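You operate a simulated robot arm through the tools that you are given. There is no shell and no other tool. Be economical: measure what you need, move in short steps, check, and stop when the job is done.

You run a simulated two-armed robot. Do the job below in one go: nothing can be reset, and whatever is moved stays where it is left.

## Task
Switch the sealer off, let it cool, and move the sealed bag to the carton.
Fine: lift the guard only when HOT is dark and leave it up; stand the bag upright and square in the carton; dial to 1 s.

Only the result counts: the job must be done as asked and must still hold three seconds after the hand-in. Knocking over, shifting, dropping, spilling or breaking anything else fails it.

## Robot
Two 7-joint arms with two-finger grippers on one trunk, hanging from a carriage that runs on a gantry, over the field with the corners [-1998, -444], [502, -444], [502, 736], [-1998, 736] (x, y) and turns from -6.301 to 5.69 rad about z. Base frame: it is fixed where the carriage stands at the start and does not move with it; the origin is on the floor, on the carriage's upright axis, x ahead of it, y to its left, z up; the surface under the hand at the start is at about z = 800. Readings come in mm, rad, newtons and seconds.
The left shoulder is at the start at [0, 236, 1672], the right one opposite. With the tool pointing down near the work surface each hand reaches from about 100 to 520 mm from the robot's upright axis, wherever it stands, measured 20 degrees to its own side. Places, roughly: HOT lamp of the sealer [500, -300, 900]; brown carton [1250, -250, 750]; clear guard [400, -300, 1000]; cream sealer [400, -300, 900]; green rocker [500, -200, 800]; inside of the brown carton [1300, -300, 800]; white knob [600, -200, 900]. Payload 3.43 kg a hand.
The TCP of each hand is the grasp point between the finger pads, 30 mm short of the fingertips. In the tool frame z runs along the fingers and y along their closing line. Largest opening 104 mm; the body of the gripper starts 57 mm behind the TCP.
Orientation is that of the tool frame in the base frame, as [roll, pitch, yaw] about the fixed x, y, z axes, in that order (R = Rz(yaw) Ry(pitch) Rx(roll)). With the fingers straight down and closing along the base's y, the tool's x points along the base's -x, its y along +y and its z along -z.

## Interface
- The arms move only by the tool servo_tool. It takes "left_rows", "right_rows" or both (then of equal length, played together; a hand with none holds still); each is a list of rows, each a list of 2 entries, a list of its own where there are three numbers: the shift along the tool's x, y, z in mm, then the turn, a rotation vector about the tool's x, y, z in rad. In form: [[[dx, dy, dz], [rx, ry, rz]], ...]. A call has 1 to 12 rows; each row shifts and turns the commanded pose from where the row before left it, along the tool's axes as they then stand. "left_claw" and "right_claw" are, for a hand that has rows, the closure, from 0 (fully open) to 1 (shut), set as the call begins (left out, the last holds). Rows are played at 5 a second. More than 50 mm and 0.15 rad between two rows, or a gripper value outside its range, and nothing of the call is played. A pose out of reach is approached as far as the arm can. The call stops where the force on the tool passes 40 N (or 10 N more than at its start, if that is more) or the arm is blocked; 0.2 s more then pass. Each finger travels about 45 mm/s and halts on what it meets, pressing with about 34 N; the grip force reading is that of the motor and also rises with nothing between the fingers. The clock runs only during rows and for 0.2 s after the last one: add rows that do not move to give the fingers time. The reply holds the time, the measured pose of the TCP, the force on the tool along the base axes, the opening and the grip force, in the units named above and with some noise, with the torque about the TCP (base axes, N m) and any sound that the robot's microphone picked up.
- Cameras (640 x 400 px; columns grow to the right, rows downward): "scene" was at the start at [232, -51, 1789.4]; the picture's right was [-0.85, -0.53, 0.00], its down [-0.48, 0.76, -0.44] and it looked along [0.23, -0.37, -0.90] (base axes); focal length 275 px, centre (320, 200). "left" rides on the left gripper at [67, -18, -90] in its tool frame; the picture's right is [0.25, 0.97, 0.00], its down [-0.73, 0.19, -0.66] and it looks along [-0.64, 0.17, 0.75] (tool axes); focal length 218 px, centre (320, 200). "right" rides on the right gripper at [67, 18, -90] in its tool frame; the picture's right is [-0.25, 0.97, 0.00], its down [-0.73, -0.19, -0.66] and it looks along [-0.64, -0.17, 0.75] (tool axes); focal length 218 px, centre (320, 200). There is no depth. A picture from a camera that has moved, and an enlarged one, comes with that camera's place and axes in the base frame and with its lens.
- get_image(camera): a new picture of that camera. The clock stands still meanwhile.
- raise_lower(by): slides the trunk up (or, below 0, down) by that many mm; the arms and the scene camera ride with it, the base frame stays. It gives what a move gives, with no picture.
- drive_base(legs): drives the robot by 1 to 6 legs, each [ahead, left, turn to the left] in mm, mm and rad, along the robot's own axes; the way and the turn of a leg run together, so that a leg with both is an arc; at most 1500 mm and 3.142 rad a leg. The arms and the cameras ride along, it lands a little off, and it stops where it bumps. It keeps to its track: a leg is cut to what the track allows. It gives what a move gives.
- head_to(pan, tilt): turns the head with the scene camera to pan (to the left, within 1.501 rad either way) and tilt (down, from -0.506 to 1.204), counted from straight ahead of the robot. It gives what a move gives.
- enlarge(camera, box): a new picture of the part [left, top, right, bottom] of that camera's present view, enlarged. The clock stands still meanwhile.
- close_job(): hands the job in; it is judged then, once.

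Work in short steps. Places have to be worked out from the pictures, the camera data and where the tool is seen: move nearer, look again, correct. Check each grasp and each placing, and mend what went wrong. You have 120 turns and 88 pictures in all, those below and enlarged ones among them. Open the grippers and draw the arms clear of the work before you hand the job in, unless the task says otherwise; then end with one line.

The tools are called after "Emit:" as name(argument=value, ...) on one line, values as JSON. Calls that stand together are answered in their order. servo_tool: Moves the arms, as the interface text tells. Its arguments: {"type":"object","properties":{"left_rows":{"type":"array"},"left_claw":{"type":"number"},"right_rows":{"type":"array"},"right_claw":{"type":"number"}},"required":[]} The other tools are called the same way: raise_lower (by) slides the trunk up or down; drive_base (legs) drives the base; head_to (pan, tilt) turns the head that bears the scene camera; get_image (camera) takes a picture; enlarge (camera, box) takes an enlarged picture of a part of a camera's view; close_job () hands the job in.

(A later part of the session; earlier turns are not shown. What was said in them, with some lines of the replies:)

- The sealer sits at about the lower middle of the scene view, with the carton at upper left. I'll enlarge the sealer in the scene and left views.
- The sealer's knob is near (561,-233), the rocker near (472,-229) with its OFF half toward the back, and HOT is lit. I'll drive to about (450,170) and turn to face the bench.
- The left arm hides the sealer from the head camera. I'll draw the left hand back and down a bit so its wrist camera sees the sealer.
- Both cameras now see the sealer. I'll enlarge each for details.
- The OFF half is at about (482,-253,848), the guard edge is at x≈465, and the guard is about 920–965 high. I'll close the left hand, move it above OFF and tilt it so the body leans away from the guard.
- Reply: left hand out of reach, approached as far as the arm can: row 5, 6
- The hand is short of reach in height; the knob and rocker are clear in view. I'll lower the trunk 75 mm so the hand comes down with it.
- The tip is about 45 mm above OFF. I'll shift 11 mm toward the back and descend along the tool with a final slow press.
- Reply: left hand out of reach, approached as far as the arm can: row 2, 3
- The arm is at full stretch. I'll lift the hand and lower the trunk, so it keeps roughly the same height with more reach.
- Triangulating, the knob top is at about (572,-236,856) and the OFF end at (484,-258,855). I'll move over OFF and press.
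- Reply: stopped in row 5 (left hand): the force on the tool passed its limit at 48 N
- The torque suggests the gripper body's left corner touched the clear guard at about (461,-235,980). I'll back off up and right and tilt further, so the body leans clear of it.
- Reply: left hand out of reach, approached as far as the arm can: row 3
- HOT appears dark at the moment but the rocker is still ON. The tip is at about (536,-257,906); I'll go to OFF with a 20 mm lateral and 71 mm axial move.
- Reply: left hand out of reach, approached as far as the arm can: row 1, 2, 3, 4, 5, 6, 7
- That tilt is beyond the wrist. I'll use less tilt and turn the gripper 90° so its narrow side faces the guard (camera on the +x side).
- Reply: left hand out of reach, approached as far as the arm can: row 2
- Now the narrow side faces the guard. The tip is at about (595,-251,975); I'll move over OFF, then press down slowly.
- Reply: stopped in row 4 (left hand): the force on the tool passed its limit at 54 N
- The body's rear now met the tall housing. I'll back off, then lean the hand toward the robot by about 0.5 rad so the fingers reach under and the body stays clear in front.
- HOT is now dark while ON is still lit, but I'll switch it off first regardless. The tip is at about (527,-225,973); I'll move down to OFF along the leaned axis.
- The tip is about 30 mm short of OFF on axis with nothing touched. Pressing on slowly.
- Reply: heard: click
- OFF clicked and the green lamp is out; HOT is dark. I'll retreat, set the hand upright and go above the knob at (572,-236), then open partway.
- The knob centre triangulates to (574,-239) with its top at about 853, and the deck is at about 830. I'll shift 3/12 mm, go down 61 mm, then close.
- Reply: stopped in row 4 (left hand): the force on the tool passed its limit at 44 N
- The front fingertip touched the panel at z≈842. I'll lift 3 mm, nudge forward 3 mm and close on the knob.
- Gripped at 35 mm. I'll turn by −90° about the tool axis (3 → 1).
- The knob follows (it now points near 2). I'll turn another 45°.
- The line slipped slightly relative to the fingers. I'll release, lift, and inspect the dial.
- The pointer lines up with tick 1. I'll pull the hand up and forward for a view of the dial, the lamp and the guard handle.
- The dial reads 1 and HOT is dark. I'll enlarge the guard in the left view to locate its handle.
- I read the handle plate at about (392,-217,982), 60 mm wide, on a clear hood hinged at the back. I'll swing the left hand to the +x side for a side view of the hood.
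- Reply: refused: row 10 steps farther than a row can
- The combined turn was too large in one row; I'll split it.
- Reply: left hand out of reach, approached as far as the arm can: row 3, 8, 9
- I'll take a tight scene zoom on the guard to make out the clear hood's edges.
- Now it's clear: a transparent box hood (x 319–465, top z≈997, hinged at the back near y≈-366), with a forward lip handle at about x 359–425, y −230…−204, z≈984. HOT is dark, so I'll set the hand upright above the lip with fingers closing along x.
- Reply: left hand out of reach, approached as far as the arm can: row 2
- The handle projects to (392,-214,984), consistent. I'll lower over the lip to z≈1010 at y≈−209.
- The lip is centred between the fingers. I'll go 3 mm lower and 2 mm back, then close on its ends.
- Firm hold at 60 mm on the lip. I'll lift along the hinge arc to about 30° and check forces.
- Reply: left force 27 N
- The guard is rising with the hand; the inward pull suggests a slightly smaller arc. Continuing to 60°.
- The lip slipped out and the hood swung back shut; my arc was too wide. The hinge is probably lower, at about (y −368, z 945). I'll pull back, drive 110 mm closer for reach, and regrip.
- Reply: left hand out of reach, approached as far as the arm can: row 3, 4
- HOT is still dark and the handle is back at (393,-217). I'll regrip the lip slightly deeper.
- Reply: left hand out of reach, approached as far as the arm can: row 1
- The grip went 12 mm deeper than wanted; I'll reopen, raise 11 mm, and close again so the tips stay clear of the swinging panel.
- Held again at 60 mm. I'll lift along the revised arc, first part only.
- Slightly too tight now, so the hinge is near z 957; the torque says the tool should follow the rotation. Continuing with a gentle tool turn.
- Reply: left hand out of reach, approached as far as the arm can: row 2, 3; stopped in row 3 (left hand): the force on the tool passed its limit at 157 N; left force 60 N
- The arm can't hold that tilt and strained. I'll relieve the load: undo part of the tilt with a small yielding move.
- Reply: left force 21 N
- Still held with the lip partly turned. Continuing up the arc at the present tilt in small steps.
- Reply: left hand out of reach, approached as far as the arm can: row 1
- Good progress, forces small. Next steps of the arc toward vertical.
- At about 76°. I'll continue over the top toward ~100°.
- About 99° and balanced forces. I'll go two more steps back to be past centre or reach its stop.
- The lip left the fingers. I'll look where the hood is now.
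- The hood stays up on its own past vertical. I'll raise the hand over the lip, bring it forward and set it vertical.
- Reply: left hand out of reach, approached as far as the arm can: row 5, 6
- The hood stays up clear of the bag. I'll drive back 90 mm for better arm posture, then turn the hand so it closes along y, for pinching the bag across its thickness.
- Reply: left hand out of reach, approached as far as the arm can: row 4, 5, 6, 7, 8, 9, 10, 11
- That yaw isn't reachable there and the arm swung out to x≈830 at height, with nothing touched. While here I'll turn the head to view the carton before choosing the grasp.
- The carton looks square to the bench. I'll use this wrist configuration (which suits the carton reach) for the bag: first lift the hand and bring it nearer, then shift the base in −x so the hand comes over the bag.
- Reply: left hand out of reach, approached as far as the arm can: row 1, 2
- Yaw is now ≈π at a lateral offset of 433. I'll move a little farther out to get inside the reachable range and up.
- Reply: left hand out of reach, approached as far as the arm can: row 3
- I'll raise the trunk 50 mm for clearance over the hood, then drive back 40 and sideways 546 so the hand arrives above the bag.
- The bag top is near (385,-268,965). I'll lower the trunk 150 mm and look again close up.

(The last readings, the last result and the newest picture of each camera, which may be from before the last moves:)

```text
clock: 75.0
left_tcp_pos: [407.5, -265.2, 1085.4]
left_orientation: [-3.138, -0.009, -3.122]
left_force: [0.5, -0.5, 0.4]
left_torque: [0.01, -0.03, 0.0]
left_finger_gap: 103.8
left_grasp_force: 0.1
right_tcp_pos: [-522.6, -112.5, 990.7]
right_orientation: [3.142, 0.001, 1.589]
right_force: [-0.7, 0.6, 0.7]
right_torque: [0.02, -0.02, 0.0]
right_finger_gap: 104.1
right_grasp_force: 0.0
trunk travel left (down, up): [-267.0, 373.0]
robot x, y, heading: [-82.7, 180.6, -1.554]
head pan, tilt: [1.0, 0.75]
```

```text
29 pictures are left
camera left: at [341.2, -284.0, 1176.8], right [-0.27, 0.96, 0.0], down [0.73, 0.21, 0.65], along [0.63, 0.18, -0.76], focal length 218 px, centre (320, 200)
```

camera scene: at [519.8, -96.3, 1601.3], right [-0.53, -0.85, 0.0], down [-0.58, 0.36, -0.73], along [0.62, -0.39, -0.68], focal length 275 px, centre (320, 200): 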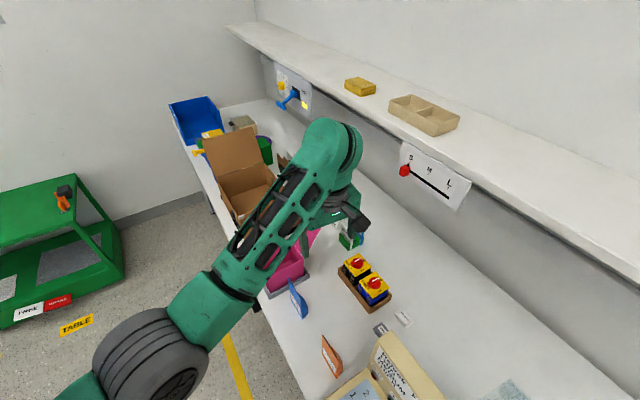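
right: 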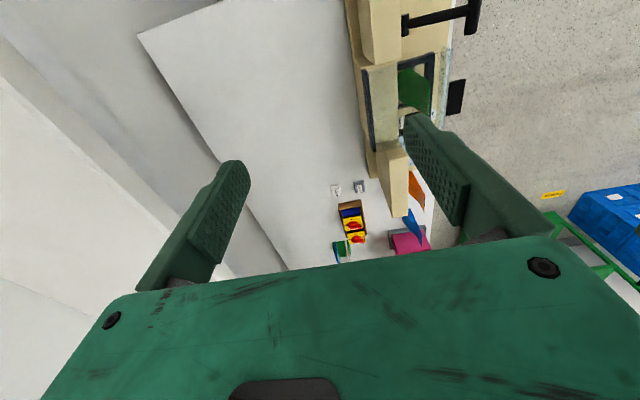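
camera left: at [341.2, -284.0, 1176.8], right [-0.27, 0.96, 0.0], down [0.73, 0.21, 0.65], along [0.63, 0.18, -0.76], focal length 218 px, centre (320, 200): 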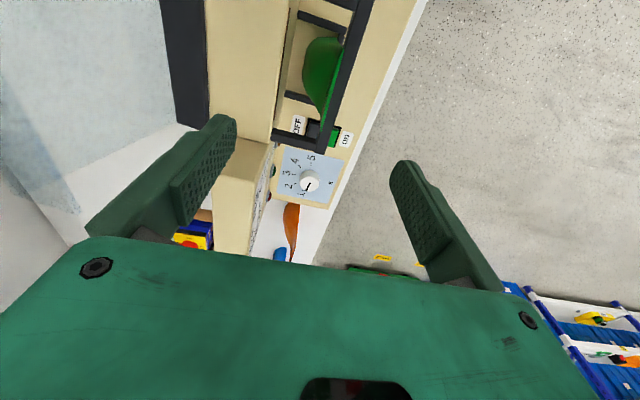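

Emit:
enlarge(camera="left", box=[250, 0, 400, 150])

```text
2.67 times, centred on (325, 75) of left
camera zoom: at [341.2, -284.0, 1176.8], right [-0.27, 0.96, 0.0], down [0.73, 0.21, 0.65], along [0.63, 0.18, -0.76], focal length 582 px, centre (307, 533)
```

zoom: 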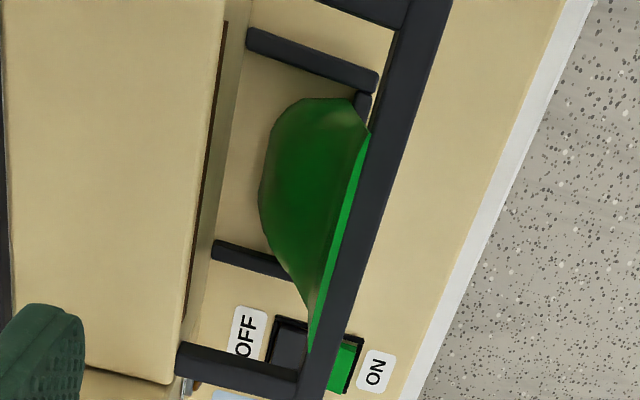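

The top seam runs x 358–428 at y≈-259, z≈968, with the body bulging behind. I'll centre on (393,-259), close the opening to ~47 mm, then lower.

Emit:
servo_tool(left_rows=[[[8, 3, 10], [0, 0, 0.02]], [[6, 3, 10], [0, 0, 0]], [[0, 0, 0], [0, 0, 0]], [[0, 0, 0], [0, 0, 0]]], left_claw=0.55)

Emit:
raise_lower(by=-55)

Emit:
get_image(camera="left")

```text
clock: 76.0
left_tcp_pos: [392.5, -259.2, 1066.0]
left_orientation: [3.141, -0.01, 3.141]
left_force: [-0.3, 1.0, -0.2]
left_torque: [0.0, -0.02, 0.0]
left_finger_gap: 46.8
left_grasp_force: 0.1
right_tcp_pos: [-522.9, -111.5, 990.4]
right_orientation: [-3.142, -0.001, 1.59]
right_force: [0.1, 0.1, -0.2]
right_torque: [0.02, -0.01, -0.03]
right_finger_gap: 103.8
right_grasp_force: 0.2
trunk travel left (down, up): [-267.0, 373.0]
robot x, y, heading: [-82.5, 180.2, -1.552]
head pan, tilt: [1.0, 0.75]
```

```text
clock: 77.0
left_tcp_pos: [393.5, -259.4, 1009.9]
left_orientation: [-3.138, -0.008, 3.138]
left_force: [0.0, 0.1, -0.6]
left_torque: [-0.01, 0.01, 0.02]
left_finger_gap: 46.7
left_grasp_force: 0.0
right_tcp_pos: [-523.2, -111.2, 935.7]
right_orientation: [-3.141, 0.0, 1.589]
right_force: [-0.2, 0.2, -0.8]
right_torque: [0.01, -0.02, 0.03]
right_finger_gap: 103.9
right_grasp_force: 0.0
trunk travel left (down, up): [-212.0, 428.0]
robot x, y, heading: [-86.8, 177.3, -1.552]
head pan, tilt: [1.0, 0.75]
```

```text
27 pictures are left
camera left: at [327.0, -277.1, 1101.5], right [-0.25, 0.97, 0.0], down [0.74, 0.19, 0.65], along [0.63, 0.16, -0.76], focal length 218 px, centre (320, 200)
```

left: 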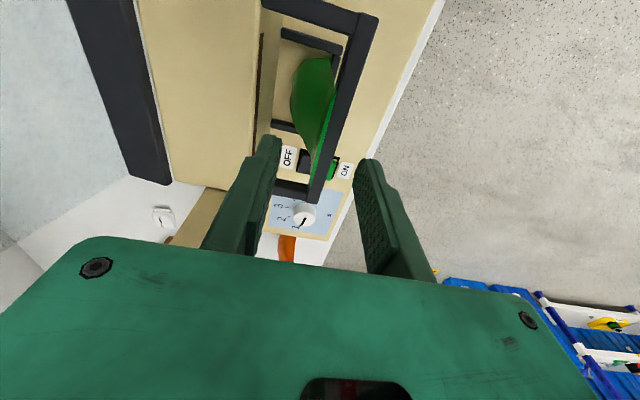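

The seam lies midway between the fingers. I'll descend 33 mm with force watch, then close.

Emit:
servo_tool(left_rows=[[[0, 0, 15], [0, 0, 0]], [[0, 0, 12], [0, 0, 0]], [[0, 0, 6], [0, 0, 0]]])

Emit:
servo_tool(left_rows=[[[0, 0, 0], [0, 0, 0]], [[0, 0, 0], [0, 0, 0]], [[0, 0, 0], [0, 0, 0]], [[0, 0, 0], [0, 0, 0]]], left_claw=1)

Emit:
get_image(camera="left")

```text
clock: 77.8
left_tcp_pos: [393.5, -258.0, 977.8]
left_orientation: [-3.141, -0.01, 3.139]
left_force: [0.2, -0.1, -0.7]
left_torque: [0.0, 0.01, -0.02]
left_finger_gap: 47.0
left_grasp_force: 0.2
right_tcp_pos: [-522.7, -112.9, 936.7]
right_orientation: [3.141, -0.001, 1.587]
right_force: [-0.1, 0.2, 0.2]
right_torque: [-0.03, 0.01, -0.03]
right_finger_gap: 104.0
right_grasp_force: 0.0
trunk travel left (down, up): [-212.0, 428.0]
robot x, y, heading: [-87.2, 178.1, -1.552]
head pan, tilt: [1.0, 0.75]
```

```text
clock: 78.8
left_tcp_pos: [393.3, -259.2, 978.4]
left_orientation: [-3.14, -0.011, 3.14]
left_force: [0.3, 0.9, 0.2]
left_torque: [0.0, -0.03, -0.01]
left_finger_gap: 6.1
left_grasp_force: 33.9
right_tcp_pos: [-521.9, -111.0, 936.0]
right_orientation: [-3.14, 0.0, 1.588]
right_force: [0.1, 0.3, -0.7]
right_torque: [-0.03, 0.0, 0.01]
right_finger_gap: 104.1
right_grasp_force: 0.0
trunk travel left (down, up): [-212.0, 428.0]
robot x, y, heading: [-86.6, 176.1, -1.556]
head pan, tilt: [1.0, 0.75]
```

```text
26 pictures are left
camera left: at [326.1, -276.3, 1069.3], right [-0.25, 0.97, 0.0], down [0.74, 0.19, 0.65], along [0.63, 0.16, -0.76], focal length 218 px, centre (320, 200)
```

left: 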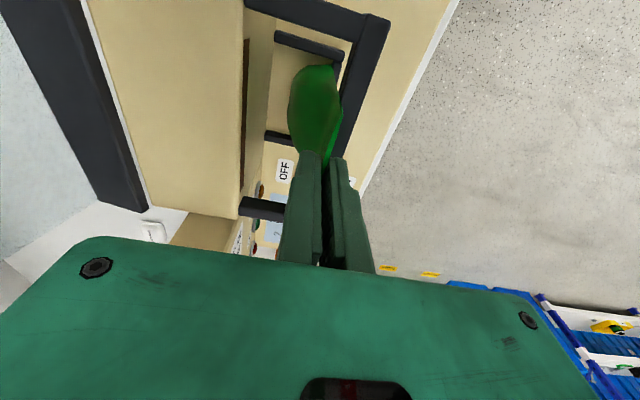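

Seam gripped (6 mm). I'll lift 40 mm slowly and check.

Emit:
servo_tool(left_rows=[[[0, 0, -10], [0, 0, 0]], [[0, 0, -15], [0, 0, 0]], [[0, 0, -15], [0, 0, 0]]])

Emit:
get_image(camera="left")

```text
clock: 79.6
left_tcp_pos: [393.3, -262.1, 1017.1]
left_orientation: [-3.141, -0.009, 3.139]
left_force: [0.1, -0.5, 0.1]
left_torque: [0.0, 0.0, 0.02]
left_finger_gap: 6.0
left_grasp_force: 33.5
right_tcp_pos: [-520.8, -112.9, 937.0]
right_orientation: [3.14, 0.001, 1.589]
right_force: [-0.8, -0.5, 0.1]
right_torque: [-0.02, 0.0, -0.03]
right_finger_gap: 104.1
right_grasp_force: 0.0
trunk travel left (down, up): [-212.0, 428.0]
robot x, y, heading: [-87.2, 176.9, -1.552]
head pan, tilt: [1.0, 0.75]
```

```text
25 pictures are left
camera left: at [327.9, -279.2, 1107.5], right [-0.25, 0.97, 0.0], down [0.74, 0.19, 0.65], along [0.63, 0.16, -0.76], focal length 218 px, centre (320, 200)
```

left: 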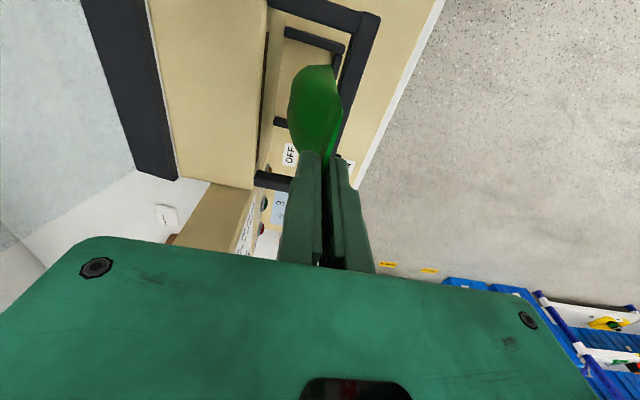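

The bag rises with the hand. I'll raise the trunk 260 mm and drive +x to the track's end, then look at the carton.

Emit:
raise_lower(by=260)

Emit:
drive_base(legs=[[0, 610, 0]])

Emit:
head_to(pan=1.2, tilt=0.85)

Emit:
get_image(camera="scene")

Emit:
get_image(camera="left")

```text
clock: 82.2
left_tcp_pos: [394.1, -261.3, 1275.8]
left_orientation: [-3.139, -0.008, 3.141]
left_force: [-0.3, 0.2, -1.7]
left_torque: [0.01, 0.0, 0.0]
left_finger_gap: 6.1
left_grasp_force: 34.2
right_tcp_pos: [-522.5, -112.8, 1196.3]
right_orientation: [3.141, -0.001, 1.589]
right_force: [0.2, -0.2, -0.1]
right_torque: [0.01, -0.02, -0.01]
right_finger_gap: 103.8
right_grasp_force: 0.1
trunk travel left (down, up): [-472.0, 168.0]
robot x, y, heading: [-87.9, 172.8, -1.554]
head pan, tilt: [1.0, 0.75]
```

```text
clock: 85.7
left_tcp_pos: [987.0, -243.3, 1277.3]
left_orientation: [-3.14, -0.009, -3.133]
left_force: [-0.2, -0.8, -0.4]
left_torque: [-0.01, 0.0, -0.03]
left_finger_gap: 5.8
left_grasp_force: 33.9
right_tcp_pos: [69.7, -102.5, 1195.4]
right_orientation: [3.141, -0.001, 1.598]
right_force: [0.3, -0.5, -0.1]
right_torque: [-0.02, -0.01, 0.02]
right_finger_gap: 103.9
right_grasp_force: 0.1
trunk travel left (down, up): [-472.0, 168.0]
robot x, y, heading: [501.2, 191.6, -1.544]
head pan, tilt: [1.0, 0.75]
cut short: leg 1
```

```text
clock: 86.4
left_tcp_pos: [986.5, -242.8, 1275.8]
left_orientation: [-3.14, -0.008, -3.133]
left_force: [-0.5, -0.6, -0.7]
left_torque: [0.02, 0.03, 0.0]
left_finger_gap: 6.1
left_grasp_force: 34.5
right_tcp_pos: [69.5, -102.7, 1195.2]
right_orientation: [3.141, 0.0, 1.599]
right_force: [0.3, 0.5, 0.2]
right_torque: [-0.01, 0.0, 0.0]
right_finger_gap: 103.9
right_grasp_force: 0.1
trunk travel left (down, up): [-472.0, 168.0]
robot x, y, heading: [502.8, 193.6, -1.543]
head pan, tilt: [1.201, 0.85]
```

```text
24 pictures are left
camera scene: at [580.7, -32.7, 1698.3], right [-0.34, -0.94, 0.0], down [-0.71, 0.25, -0.66], along [0.62, -0.22, -0.75], focal length 275 px, centre (320, 200)
```

scene: 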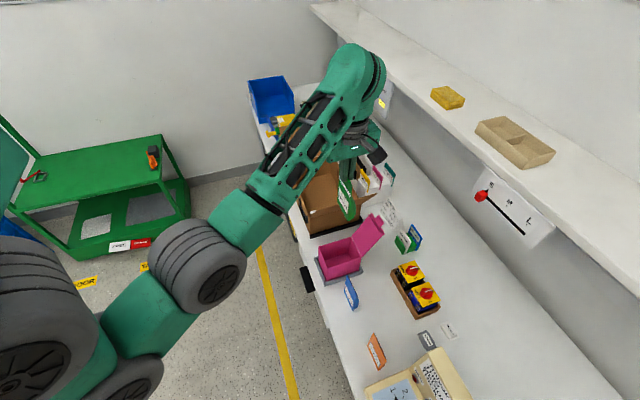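

```text
23 pictures are left
camera left: at [921.0, -260.9, 1367.0], right [-0.26, 0.97, 0.0], down [0.73, 0.2, 0.65], along [0.63, 0.17, -0.76], focal length 218 px, centre (320, 200)
```

left: 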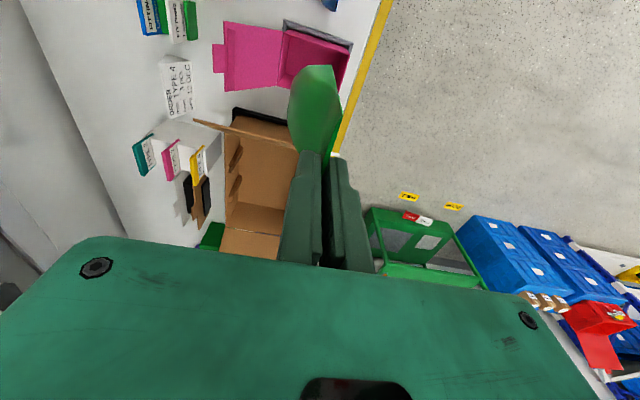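

The bag hangs steadily; the carton is ahead under the hand. I'll extend the arm 200 mm in +x at this height to bring the carton into the wrist camera's clear area.

Emit:
servo_tool(left_rows=[[[-40, 0, 0], [0, 0, 0]], [[-40, 0, 0], [0, 0, 0]], [[-40, 0, 0], [0, 0, 0]], [[-40, 0, 0], [0, 0, 0]], [[-40, 0, 0], [0, 0, 0]]])

Emit:
get_image(camera="left")

```text
clock: 87.6
left_tcp_pos: [1186.8, -241.3, 1275.2]
left_orientation: [-3.137, -0.006, -3.132]
left_force: [0.6, -0.9, -0.2]
left_torque: [0.0, 0.0, 0.03]
left_finger_gap: 6.1
left_grasp_force: 33.9
right_tcp_pos: [69.8, -102.9, 1195.2]
right_orientation: [3.141, -0.001, 1.598]
right_force: [0.4, 0.8, 0.7]
right_torque: [-0.03, 0.03, -0.02]
right_finger_gap: 103.7
right_grasp_force: 0.0
trunk travel left (down, up): [-472.0, 168.0]
robot x, y, heading: [502.9, 189.8, -1.541]
head pan, tilt: [1.201, 0.85]
```

```text
22 pictures are left
camera left: at [1119.1, -259.0, 1366.6], right [-0.26, 0.97, 0.0], down [0.73, 0.2, 0.65], along [0.63, 0.17, -0.76], focal length 218 px, centre (320, 200)
```

left: 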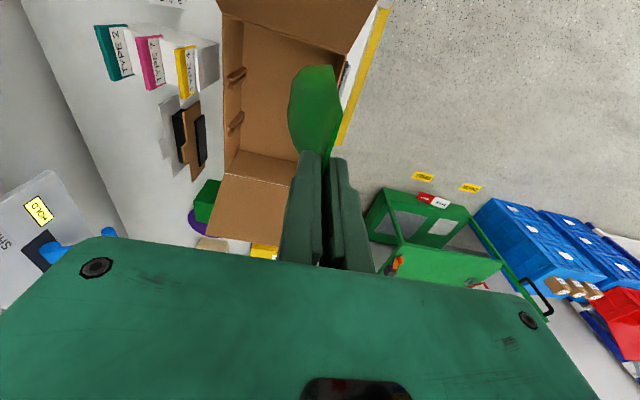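

Emit:
enlarge(camera="left", box=[190, 0, 390, 250])

```text
1.60 times, centred on (290, 125) of left
camera zoom: at [1119.1, -259.0, 1366.6], right [-0.26, 0.97, 0.0], down [0.73, 0.2, 0.65], along [0.63, 0.17, -0.76], focal length 349 px, centre (368, 320)
```

zoom: 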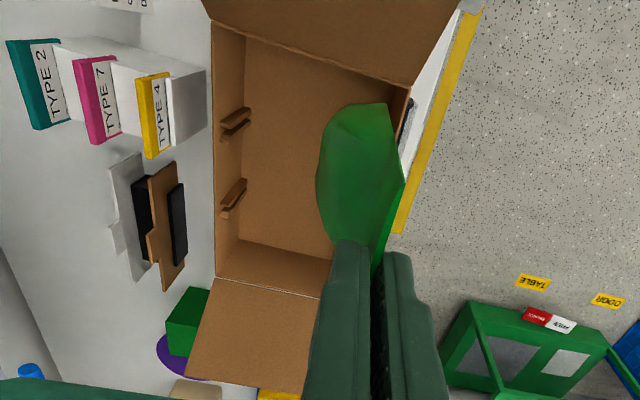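

The carton interior works out as x 1160–1463, y −403…−205, floor ≈805, rim ≈926, square to the axes. I'll drive 120 mm closer for reach and set the hand above about (1245,-300).

Emit:
drive_base(legs=[[120, 0, 0]])

Emit:
servo_tool(left_rows=[[[-20, 20, 0], [0, 0, 0]], [[-20, 20, 0], [0, 0, 0]], [[-18, 20, 0], [0, 0, 0]], [[0, 0, 0], [0, 0, 0]]])

Emit:
get_image(camera="left")

```text
clock: 88.9
left_tcp_pos: [1183.0, -362.7, 1273.0]
left_orientation: [-3.141, -0.008, -3.135]
left_force: [0.6, -0.5, -0.5]
left_torque: [0.03, 0.01, -0.01]
left_finger_gap: 5.9
left_grasp_force: 34.4
right_tcp_pos: [68.9, -221.4, 1196.2]
right_orientation: [-3.142, -0.001, 1.595]
right_force: [-0.4, -0.4, 0.3]
right_torque: [0.0, -0.04, 0.02]
right_finger_gap: 103.8
right_grasp_force: 0.1
trunk travel left (down, up): [-472.0, 168.0]
robot x, y, heading: [501.6, 73.5, -1.547]
head pan, tilt: [1.201, 0.85]
```

```text
clock: 89.9
left_tcp_pos: [1241.4, -303.3, 1273.9]
left_orientation: [-3.139, -0.008, -3.137]
left_force: [0.3, 0.2, -1.4]
left_torque: [-0.03, -0.02, 0.0]
left_finger_gap: 5.9
left_grasp_force: 33.7
right_tcp_pos: [67.9, -220.8, 1196.2]
right_orientation: [-3.141, 0.0, 1.594]
right_force: [0.5, -1.0, 0.1]
right_torque: [0.03, -0.02, 0.01]
right_finger_gap: 103.9
right_grasp_force: 0.0
trunk travel left (down, up): [-472.0, 168.0]
robot x, y, heading: [503.7, 68.3, -1.544]
head pan, tilt: [1.201, 0.85]
```

```text
20 pictures are left
camera left: at [1174.3, -320.8, 1364.6], right [-0.26, 0.97, 0.0], down [0.73, 0.2, 0.65], along [0.63, 0.17, -0.76], focal length 218 px, centre (320, 200)
```

left: 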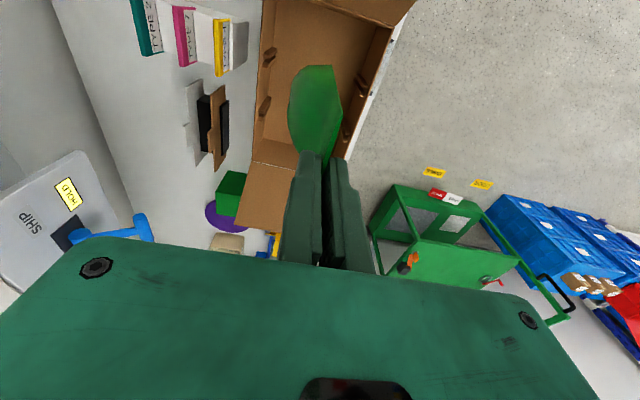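

The carton is aligned with the bag; matching ribs sit on the front and back walls. I'll go to the carton centre x≈1305 and lower the trunk 170 mm.

Emit:
servo_tool(left_rows=[[[-32, 0, 0], [0, 0, 0]], [[-32, 0, 0], [0, 0, 0]], [[0, 0, 0], [0, 0, 0]]])

Emit:
raise_lower(by=-170)

Emit:
get_image(camera="left")

Emit:
get_image(camera="scene")

```text
clock: 90.7
left_tcp_pos: [1304.1, -304.1, 1273.4]
left_orientation: [-3.139, -0.01, -3.136]
left_force: [-0.4, 0.3, -1.0]
left_torque: [-0.01, 0.0, 0.0]
left_finger_gap: 5.9
left_grasp_force: 33.8
right_tcp_pos: [69.2, -221.0, 1196.2]
right_orientation: [-3.141, 0.0, 1.596]
right_force: [0.5, -0.1, 0.0]
right_torque: [-0.02, 0.01, 0.01]
right_finger_gap: 104.3
right_grasp_force: 0.0
trunk travel left (down, up): [-472.0, 168.0]
robot x, y, heading: [505.8, 75.6, -1.548]
head pan, tilt: [1.201, 0.85]
```

```text
clock: 92.6
left_tcp_pos: [1304.7, -304.9, 1103.2]
left_orientation: [-3.139, -0.009, -3.134]
left_force: [0.0, 0.6, 0.0]
left_torque: [0.01, -0.02, 0.01]
left_finger_gap: 5.9
left_grasp_force: 34.0
right_tcp_pos: [69.3, -219.4, 1025.6]
right_orientation: [3.141, -0.001, 1.595]
right_force: [-0.3, 0.2, -0.9]
right_torque: [0.01, -0.01, 0.0]
right_finger_gap: 103.8
right_grasp_force: 0.1
trunk travel left (down, up): [-302.0, 338.0]
robot x, y, heading: [502.4, 73.5, -1.55]
head pan, tilt: [1.201, 0.85]
```

```text
19 pictures are left
camera left: at [1238.3, -322.5, 1194.6], right [-0.26, 0.97, 0.0], down [0.73, 0.2, 0.65], along [0.63, 0.17, -0.76], focal length 218 px, centre (320, 200)
```

left: 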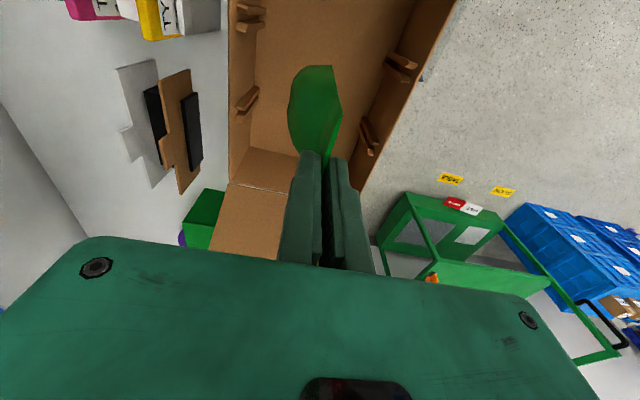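

```text
18 pictures are left
camera scene: at [580.2, -152.2, 1528.4], right [-0.34, -0.94, 0.0], down [-0.71, 0.25, -0.66], along [0.62, -0.22, -0.75], focal length 275 px, centre (320, 200)
```

scene: 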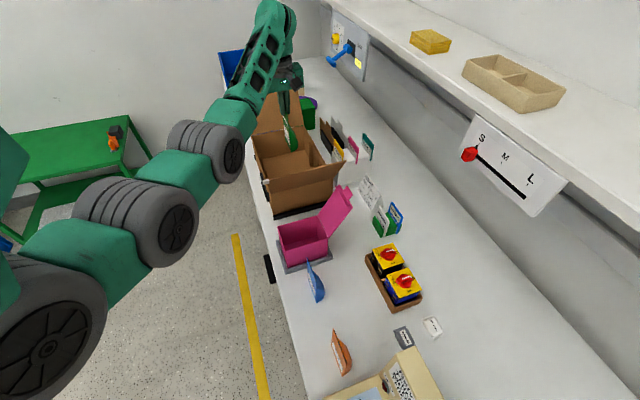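

The bag is centred over the middle compartment. I'll lower the trunk another 110 mm, leaving the bag about 45 mm above the floor.

Emit:
raise_lower(by=-110)

Emit:
get_image(camera="left")

```text
clock: 94.0
left_tcp_pos: [1303.7, -304.1, 993.3]
left_orientation: [-3.139, -0.008, -3.135]
left_force: [0.3, 0.8, -1.0]
left_torque: [0.03, 0.01, 0.01]
left_finger_gap: 6.0
left_grasp_force: 33.8
right_tcp_pos: [67.9, -220.4, 916.2]
right_orientation: [-3.141, 0.0, 1.594]
right_force: [0.7, -1.4, 0.5]
right_torque: [0.02, 0.02, 0.01]
right_finger_gap: 104.0
right_grasp_force: 0.0
trunk travel left (down, up): [-192.0, 448.0]
robot x, y, heading: [503.2, 70.0, -1.543]
head pan, tilt: [1.201, 0.85]
```

```text
17 pictures are left
camera left: at [1238.3, -322.5, 1084.7], right [-0.26, 0.97, 0.0], down [0.73, 0.2, 0.65], along [0.63, 0.17, -0.76], focal length 218 px, centre (320, 200)
```

left: 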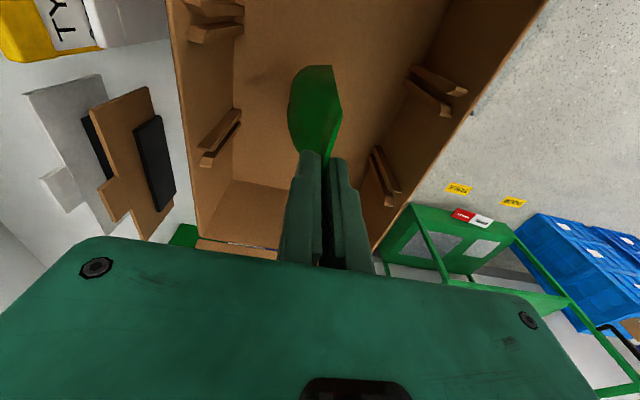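

Now slow descent with the arm: 30 mm, then small steps until the floor is felt.

Emit:
servo_tool(left_rows=[[[0, 0, 10], [0, 0, 0]], [[0, 0, 10], [0, 0, 0]], [[0, 0, 10], [0, 0, 0]]])

Emit:
servo_tool(left_rows=[[[0, 0, 4], [0, 0, 0]], [[0, 0, 3], [0, 0, 0]]])

```text
clock: 94.8
left_tcp_pos: [1304.4, -306.2, 963.3]
left_orientation: [-3.141, -0.012, -3.136]
left_force: [-0.2, -0.7, -0.2]
left_torque: [0.02, -0.01, 0.0]
left_finger_gap: 5.9
left_grasp_force: 33.4
right_tcp_pos: [67.8, -221.1, 915.8]
right_orientation: [-3.141, 0.0, 1.595]
right_force: [0.5, 0.4, -0.1]
right_torque: [0.01, -0.06, 0.01]
right_finger_gap: 104.1
right_grasp_force: 0.1
trunk travel left (down, up): [-192.0, 448.0]
robot x, y, heading: [500.2, 78.2, -1.55]
head pan, tilt: [1.201, 0.85]
```

```text
clock: 95.4
left_tcp_pos: [1303.7, -304.7, 957.6]
left_orientation: [-3.141, -0.008, -3.135]
left_force: [0.4, -0.2, -0.6]
left_torque: [0.04, 0.01, 0.01]
left_finger_gap: 6.1
left_grasp_force: 33.9
right_tcp_pos: [68.6, -219.5, 915.8]
right_orientation: [3.141, 0.0, 1.595]
right_force: [0.0, 0.1, -0.3]
right_torque: [0.0, 0.02, 0.01]
right_finger_gap: 104.0
right_grasp_force: 0.0
trunk travel left (down, up): [-192.0, 448.0]
robot x, y, heading: [503.3, 71.0, -1.549]
head pan, tilt: [1.201, 0.85]
```

No contact yet at z 957. Continuing in small steps.

Emit:
servo_tool(left_rows=[[[0, 0, 3], [0, 0, 0]], [[0, 0, 3], [0, 0, 0]]])

Emit:
servo_tool(left_rows=[[[0, 0, 3], [0, 0, 0]], [[0, 0, 2], [0, 0, 0]]])

```text
clock: 96.0
left_tcp_pos: [1303.2, -305.3, 951.3]
left_orientation: [-3.141, -0.009, -3.135]
left_force: [-0.1, 0.3, -1.3]
left_torque: [0.01, 0.0, -0.01]
left_finger_gap: 6.0
left_grasp_force: 33.9
right_tcp_pos: [69.0, -221.0, 915.4]
right_orientation: [3.141, 0.0, 1.595]
right_force: [-0.3, -0.1, -0.2]
right_torque: [-0.03, 0.05, -0.01]
right_finger_gap: 104.1
right_grasp_force: 0.0
trunk travel left (down, up): [-192.0, 448.0]
robot x, y, heading: [500.8, 74.6, -1.549]
head pan, tilt: [1.201, 0.85]
```

```text
clock: 96.6
left_tcp_pos: [1303.1, -304.1, 946.1]
left_orientation: [-3.139, -0.01, -3.134]
left_force: [0.0, -0.2, -1.1]
left_torque: [0.02, 0.02, 0.0]
left_finger_gap: 6.1
left_grasp_force: 33.9
right_tcp_pos: [68.5, -221.6, 915.4]
right_orientation: [3.14, -0.001, 1.594]
right_force: [0.8, -0.3, 0.1]
right_torque: [0.0, 0.0, 0.01]
right_finger_gap: 103.9
right_grasp_force: 0.1
trunk travel left (down, up): [-192.0, 448.0]
robot x, y, heading: [504.1, 73.3, -1.549]
head pan, tilt: [1.201, 0.85]
```

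Still free at z 946; floor expected soon.

Emit:
servo_tool(left_rows=[[[0, 0, 3], [0, 0, 0]], [[0, 0, 2], [0, 0, 0]]])

Emit:
servo_tool(left_rows=[[[0, 0, 3], [0, 0, 0]], [[0, 0, 2], [0, 0, 0]]])

Emit:
get_image(camera="left")

```text
clock: 97.2
left_tcp_pos: [1304.4, -306.1, 942.6]
left_orientation: [-3.138, -0.006, -3.135]
left_force: [-2.4, 1.1, 4.0]
left_torque: [0.05, 0.4, -0.06]
left_finger_gap: 6.0
left_grasp_force: 33.7
right_tcp_pos: [70.0, -220.9, 915.1]
right_orientation: [-3.141, 0.0, 1.594]
right_force: [0.0, 0.0, -0.6]
right_torque: [0.04, 0.0, -0.01]
right_finger_gap: 104.0
right_grasp_force: 0.1
trunk travel left (down, up): [-192.0, 448.0]
robot x, y, heading: [502.4, 73.2, -1.548]
head pan, tilt: [1.201, 0.85]
```

```text
clock: 97.8
left_tcp_pos: [1306.9, -306.7, 943.3]
left_orientation: [-3.133, -0.001, -3.135]
left_force: [-7.3, 2.5, 27.1]
left_torque: [0.08, 0.22, -0.04]
left_finger_gap: 6.2
left_grasp_force: 33.8
right_tcp_pos: [70.4, -222.4, 916.3]
right_orientation: [3.14, 0.0, 1.594]
right_force: [0.2, -0.6, -0.3]
right_torque: [0.03, -0.01, 0.01]
right_finger_gap: 104.3
right_grasp_force: 0.0
trunk travel left (down, up): [-192.0, 448.0]
robot x, y, heading: [502.4, 71.2, -1.547]
head pan, tilt: [1.201, 0.85]
```

```text
16 pictures are left
camera left: at [1239.9, -323.2, 1032.7], right [-0.26, 0.97, -0.01], down [0.73, 0.2, 0.66], along [0.63, 0.17, -0.76], focal length 218 px, centre (320, 200)
```

left: 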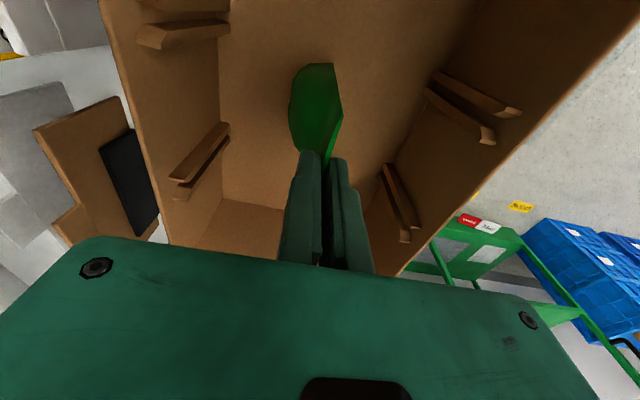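

The floor was reached at z≈943 with a 27 N press. I'll back off 4 mm to relieve it, then open a little.

Emit:
servo_tool(left_rows=[[[0, 0, -4], [0, 0, 0]], [[0, 0, -0.5], [0, 0, 0]]])

Emit:
servo_tool(left_rows=[[[0, 0, 0], [0, 0, 0]], [[0, 0, 0], [0, 0, 0]], [[0, 0, 0], [0, 0, 0]]], left_claw=0.8)

Emit:
get_image(camera="left")

```text
clock: 98.4
left_tcp_pos: [1307.3, -305.4, 941.2]
left_orientation: [-3.14, -0.005, -3.138]
left_force: [1.5, 0.6, 18.5]
left_torque: [-0.05, -0.87, 0.03]
left_finger_gap: 6.1
left_grasp_force: 34.2
right_tcp_pos: [71.5, -222.8, 915.5]
right_orientation: [3.139, 0.0, 1.595]
right_force: [-0.6, -0.2, -0.2]
right_torque: [0.02, -0.01, -0.02]
right_finger_gap: 103.7
right_grasp_force: 0.0
trunk travel left (down, up): [-192.0, 448.0]
robot x, y, heading: [501.9, 73.7, -1.542]
head pan, tilt: [1.201, 0.85]
```

```text
clock: 99.2
left_tcp_pos: [1303.6, -304.2, 939.1]
left_orientation: [-3.141, -0.011, -3.133]
left_force: [-0.5, -0.7, -1.0]
left_torque: [0.03, 0.01, -0.01]
left_finger_gap: 21.0
left_grasp_force: 0.0
right_tcp_pos: [68.3, -220.0, 915.8]
right_orientation: [3.141, -0.001, 1.596]
right_force: [0.0, 0.1, 0.2]
right_torque: [0.02, -0.01, 0.0]
right_finger_gap: 104.2
right_grasp_force: 0.2
trunk travel left (down, up): [-192.0, 448.0]
robot x, y, heading: [502.7, 72.5, -1.54]
head pan, tilt: [1.201, 0.85]
```

```text
15 pictures are left
camera left: at [1237.7, -322.1, 1030.2], right [-0.26, 0.97, 0.0], down [0.73, 0.2, 0.65], along [0.63, 0.17, -0.76], focal length 218 px, centre (320, 200)
```

left: 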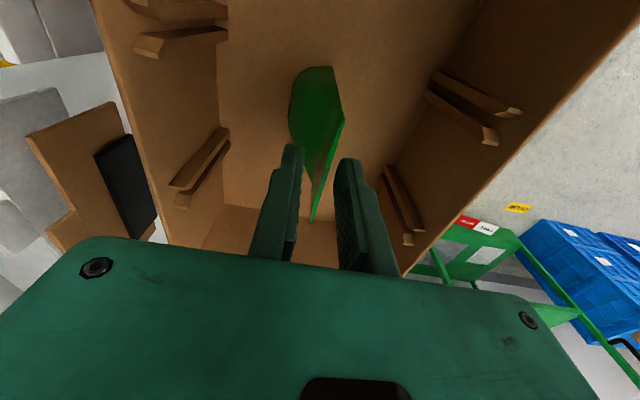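

The bag stands with the fingers off it. I'll open to ~50 mm and rise straight up.

Emit:
servo_tool(left_rows=[[[0, 0, 0], [0, 0, 0]], [[0, 0, 0], [0, 0, 0]], [[0, 0, 0], [0, 0, 0]], [[0, 0, -15], [0, 0, 0]], [[0, 0, -30], [0, 0, 0]], [[0, 0, -40], [0, 0, 0]], [[0, 0, -40], [0, 0, 0]]], left_claw=0.5)

Emit:
enlarge(camera="left", box=[160, 0, 480, 250])

```text
clock: 100.8
left_tcp_pos: [1305.7, -303.8, 1064.2]
left_orientation: [-3.14, -0.01, -3.134]
left_force: [0.3, 0.1, -0.6]
left_torque: [0.02, 0.0, 0.01]
left_finger_gap: 51.9
left_grasp_force: 0.0
right_tcp_pos: [68.8, -223.0, 914.9]
right_orientation: [3.141, 0.0, 1.596]
right_force: [-0.5, -0.6, 0.2]
right_torque: [0.02, 0.03, 0.02]
right_finger_gap: 103.9
right_grasp_force: 0.1
trunk travel left (down, up): [-192.0, 448.0]
robot x, y, heading: [503.6, 76.5, -1.547]
head pan, tilt: [1.201, 0.85]
```

```text
1.60 times, centred on (320, 125) of left
camera zoom: at [1238.6, -322.8, 1154.4], right [-0.26, 0.97, 0.0], down [0.73, 0.2, 0.65], along [0.63, 0.17, -0.76], focal length 349 px, centre (320, 320)
```

zoom: 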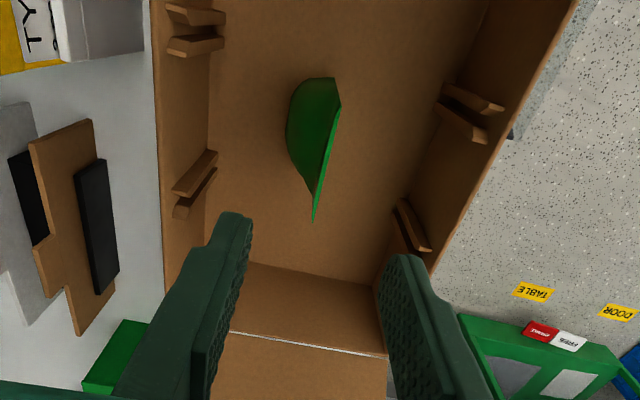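

The bag stands free, square in the carton. I'll raise the trunk and draw the arm back clear, then check from the scene camera.

Emit:
raise_lower(by=230)

Emit:
servo_tool(left_rows=[[[40, 0, 0], [0, 0, 0]], [[40, 0, 0], [0, 0, 0]], [[40, 0, 0], [0, 0, 0]], [[40, 0, 0], [0, 0, 0]], [[40, 0, 0], [0, 0, 0]], [[40, 0, 0], [0, 0, 0]], [[40, 0, 0], [0, 0, 0]], [[40, 0, 0], [0, 0, 0]]], left_claw=0)

Emit:
get_image(camera="scene")

```text
clock: 103.2
left_tcp_pos: [1304.8, -303.8, 1292.5]
left_orientation: [-3.14, -0.007, -3.137]
left_force: [-0.8, -0.3, -0.6]
left_torque: [0.02, -0.01, -0.02]
left_finger_gap: 51.7
left_grasp_force: 0.1
right_tcp_pos: [69.2, -220.8, 1146.2]
right_orientation: [3.14, 0.002, 1.594]
right_force: [-0.2, -0.3, -0.3]
right_torque: [-0.04, 0.0, 0.05]
right_finger_gap: 103.8
right_grasp_force: 0.1
trunk travel left (down, up): [-422.0, 218.0]
robot x, y, heading: [500.4, 71.7, -1.543]
head pan, tilt: [1.201, 0.85]
```

```text
clock: 105.0
left_tcp_pos: [1027.6, -367.2, 1277.1]
left_orientation: [-3.139, -0.008, -3.135]
left_force: [0.0, 0.2, 0.8]
left_torque: [-0.03, -0.01, -0.02]
left_finger_gap: 103.9
left_grasp_force: 0.0
left hand out of reach, approached as far as the arm can: row 5, 6, 7, 8
right_tcp_pos: [69.1, -220.8, 1145.4]
right_orientation: [3.141, -0.001, 1.594]
right_force: [1.1, -0.1, -0.5]
right_torque: [0.0, 0.01, -0.02]
right_finger_gap: 104.2
right_grasp_force: 0.2
trunk travel left (down, up): [-422.0, 218.0]
robot x, y, heading: [501.6, 73.6, -1.547]
head pan, tilt: [1.201, 0.85]
```

```text
13 pictures are left
camera scene: at [579.9, -152.2, 1648.3], right [-0.34, -0.94, 0.0], down [-0.71, 0.25, -0.66], along [0.62, -0.22, -0.75], focal length 275 px, centre (320, 200)
```

scene: 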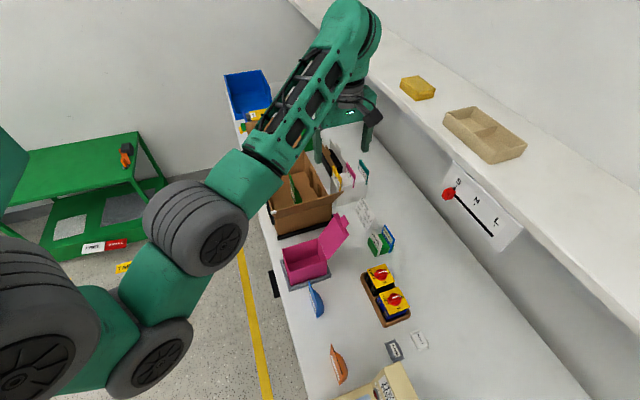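

I'll zoom on the carton, then back the base off 120 mm to stay clear.

Emit:
enlarge(camera="scene", box=[250, 140, 370, 240])

Emit:
drive_base(legs=[[-120, 0, 0]])

Emit:
head_to(pan=0.0, tilt=0.95)

Emit:
get_image(camera="scene")

```text
4.00 times, centred on (310, 190) of scene
camera zoom: at [579.9, -152.2, 1648.3], right [-0.34, -0.94, 0.0], down [-0.71, 0.25, -0.66], along [0.62, -0.22, -0.75], focal length 1100 px, centre (360, 240)
```

zoom: 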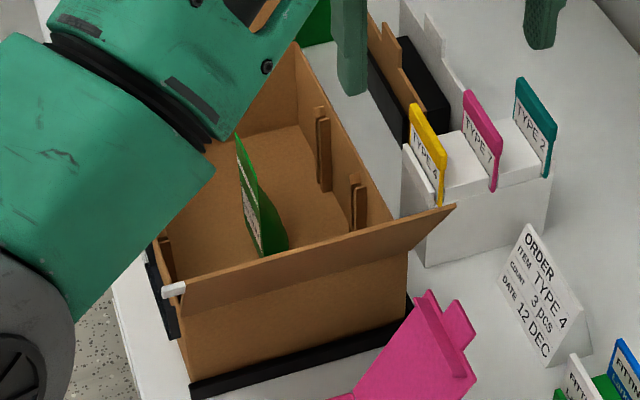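

```text
clock: 106.3
left_tcp_pos: [1026.5, -247.2, 1277.1]
left_orientation: [3.141, -0.009, -3.134]
left_force: [-0.1, -0.5, 0.2]
left_torque: [-0.01, -0.02, -0.01]
left_finger_gap: 104.0
left_grasp_force: 0.2
right_tcp_pos: [66.3, -103.0, 1146.2]
right_orientation: [-3.14, -0.001, 1.596]
right_force: [-0.3, 0.4, 0.6]
right_torque: [-0.01, 0.02, 0.02]
right_finger_gap: 104.0
right_grasp_force: 0.0
trunk travel left (down, up): [-422.0, 218.0]
robot x, y, heading: [503.5, 195.2, -1.542]
head pan, tilt: [1.201, 0.85]
```

```text
clock: 107.7
left_tcp_pos: [1025.6, -249.2, 1277.7]
left_orientation: [-3.14, -0.008, -3.135]
left_force: [-0.7, 0.0, -0.6]
left_torque: [0.03, 0.02, -0.02]
left_finger_gap: 103.9
left_grasp_force: 0.1
right_tcp_pos: [66.7, -102.9, 1145.5]
right_orientation: [3.141, -0.001, 1.598]
right_force: [0.5, 0.0, 0.4]
right_torque: [0.02, 0.01, -0.02]
right_finger_gap: 104.0
right_grasp_force: 0.1
trunk travel left (down, up): [-422.0, 218.0]
robot x, y, heading: [502.6, 193.0, -1.546]
head pan, tilt: [0.0, 0.949]
```

```text
11 pictures are left
camera scene: at [505.8, -79.7, 1640.8], right [-1.0, -0.03, 0.0], down [-0.02, 0.81, -0.58], along [0.02, -0.58, -0.81], focal length 275 px, centre (320, 200)
```

scene: 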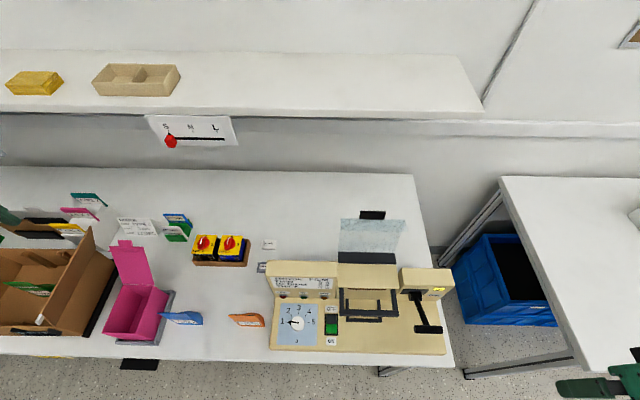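

Hood up, dial at 1, rocker off. Final zooms on bag and sealer.

Emit:
enlarge(camera="scene", box=[0, 230, 130, 350])

Emit:
enlarge(camera="scene", box=[255, 200, 455, 360])

```text
3.33 times, centred on (65, 290) of scene
camera zoom: at [505.8, -79.7, 1640.8], right [-1.0, -0.03, 0.0], down [-0.02, 0.81, -0.58], along [0.02, -0.58, -0.81], focal length 917 px, centre (1170, -100)
```

zoom: 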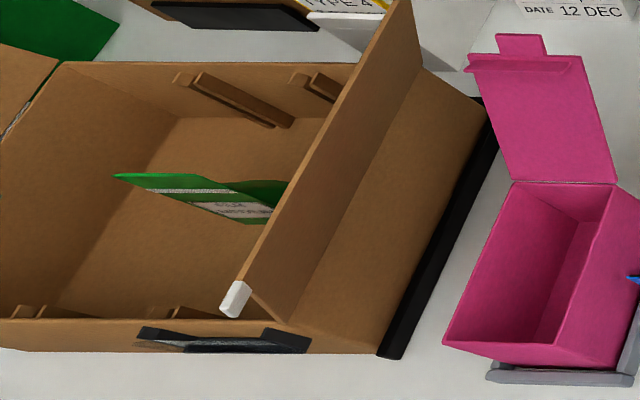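

```text
2.50 times, centred on (355, 280) of scene
camera zoom: at [505.8, -79.7, 1640.8], right [-1.0, -0.03, 0.0], down [-0.02, 0.81, -0.58], along [0.02, -0.58, -0.81], focal length 688 px, centre (232, 0)
```

zoom: 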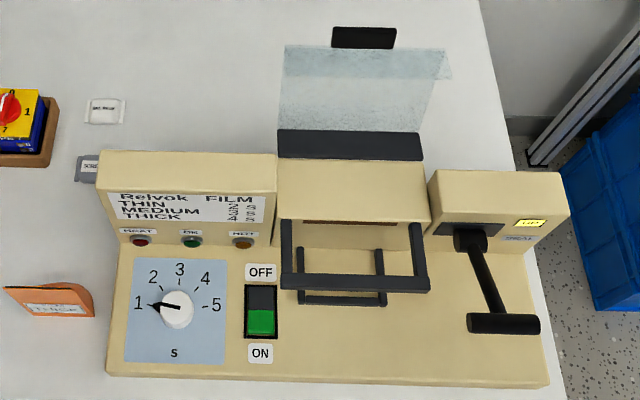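

Everything checks out: the bag stands upright and square, the rocker is OFF, HOT is dark, the hood is up, the dial is at 1, and the grippers are open and clear. Handing in.

Emit:
close_job()

```text
The job is handed in.
```

The job is handed in. The sealer is off with HOT dark, the guard is up, the dial is at 1 s, and the bag stands upright and square in the carton. On the way, the guard slipped from the gripper once while HOT was dark and dropped shut before I raised it again. The gripper also bumped the guard and the sealer housing a few times, with no displacement visible in the last pictures.
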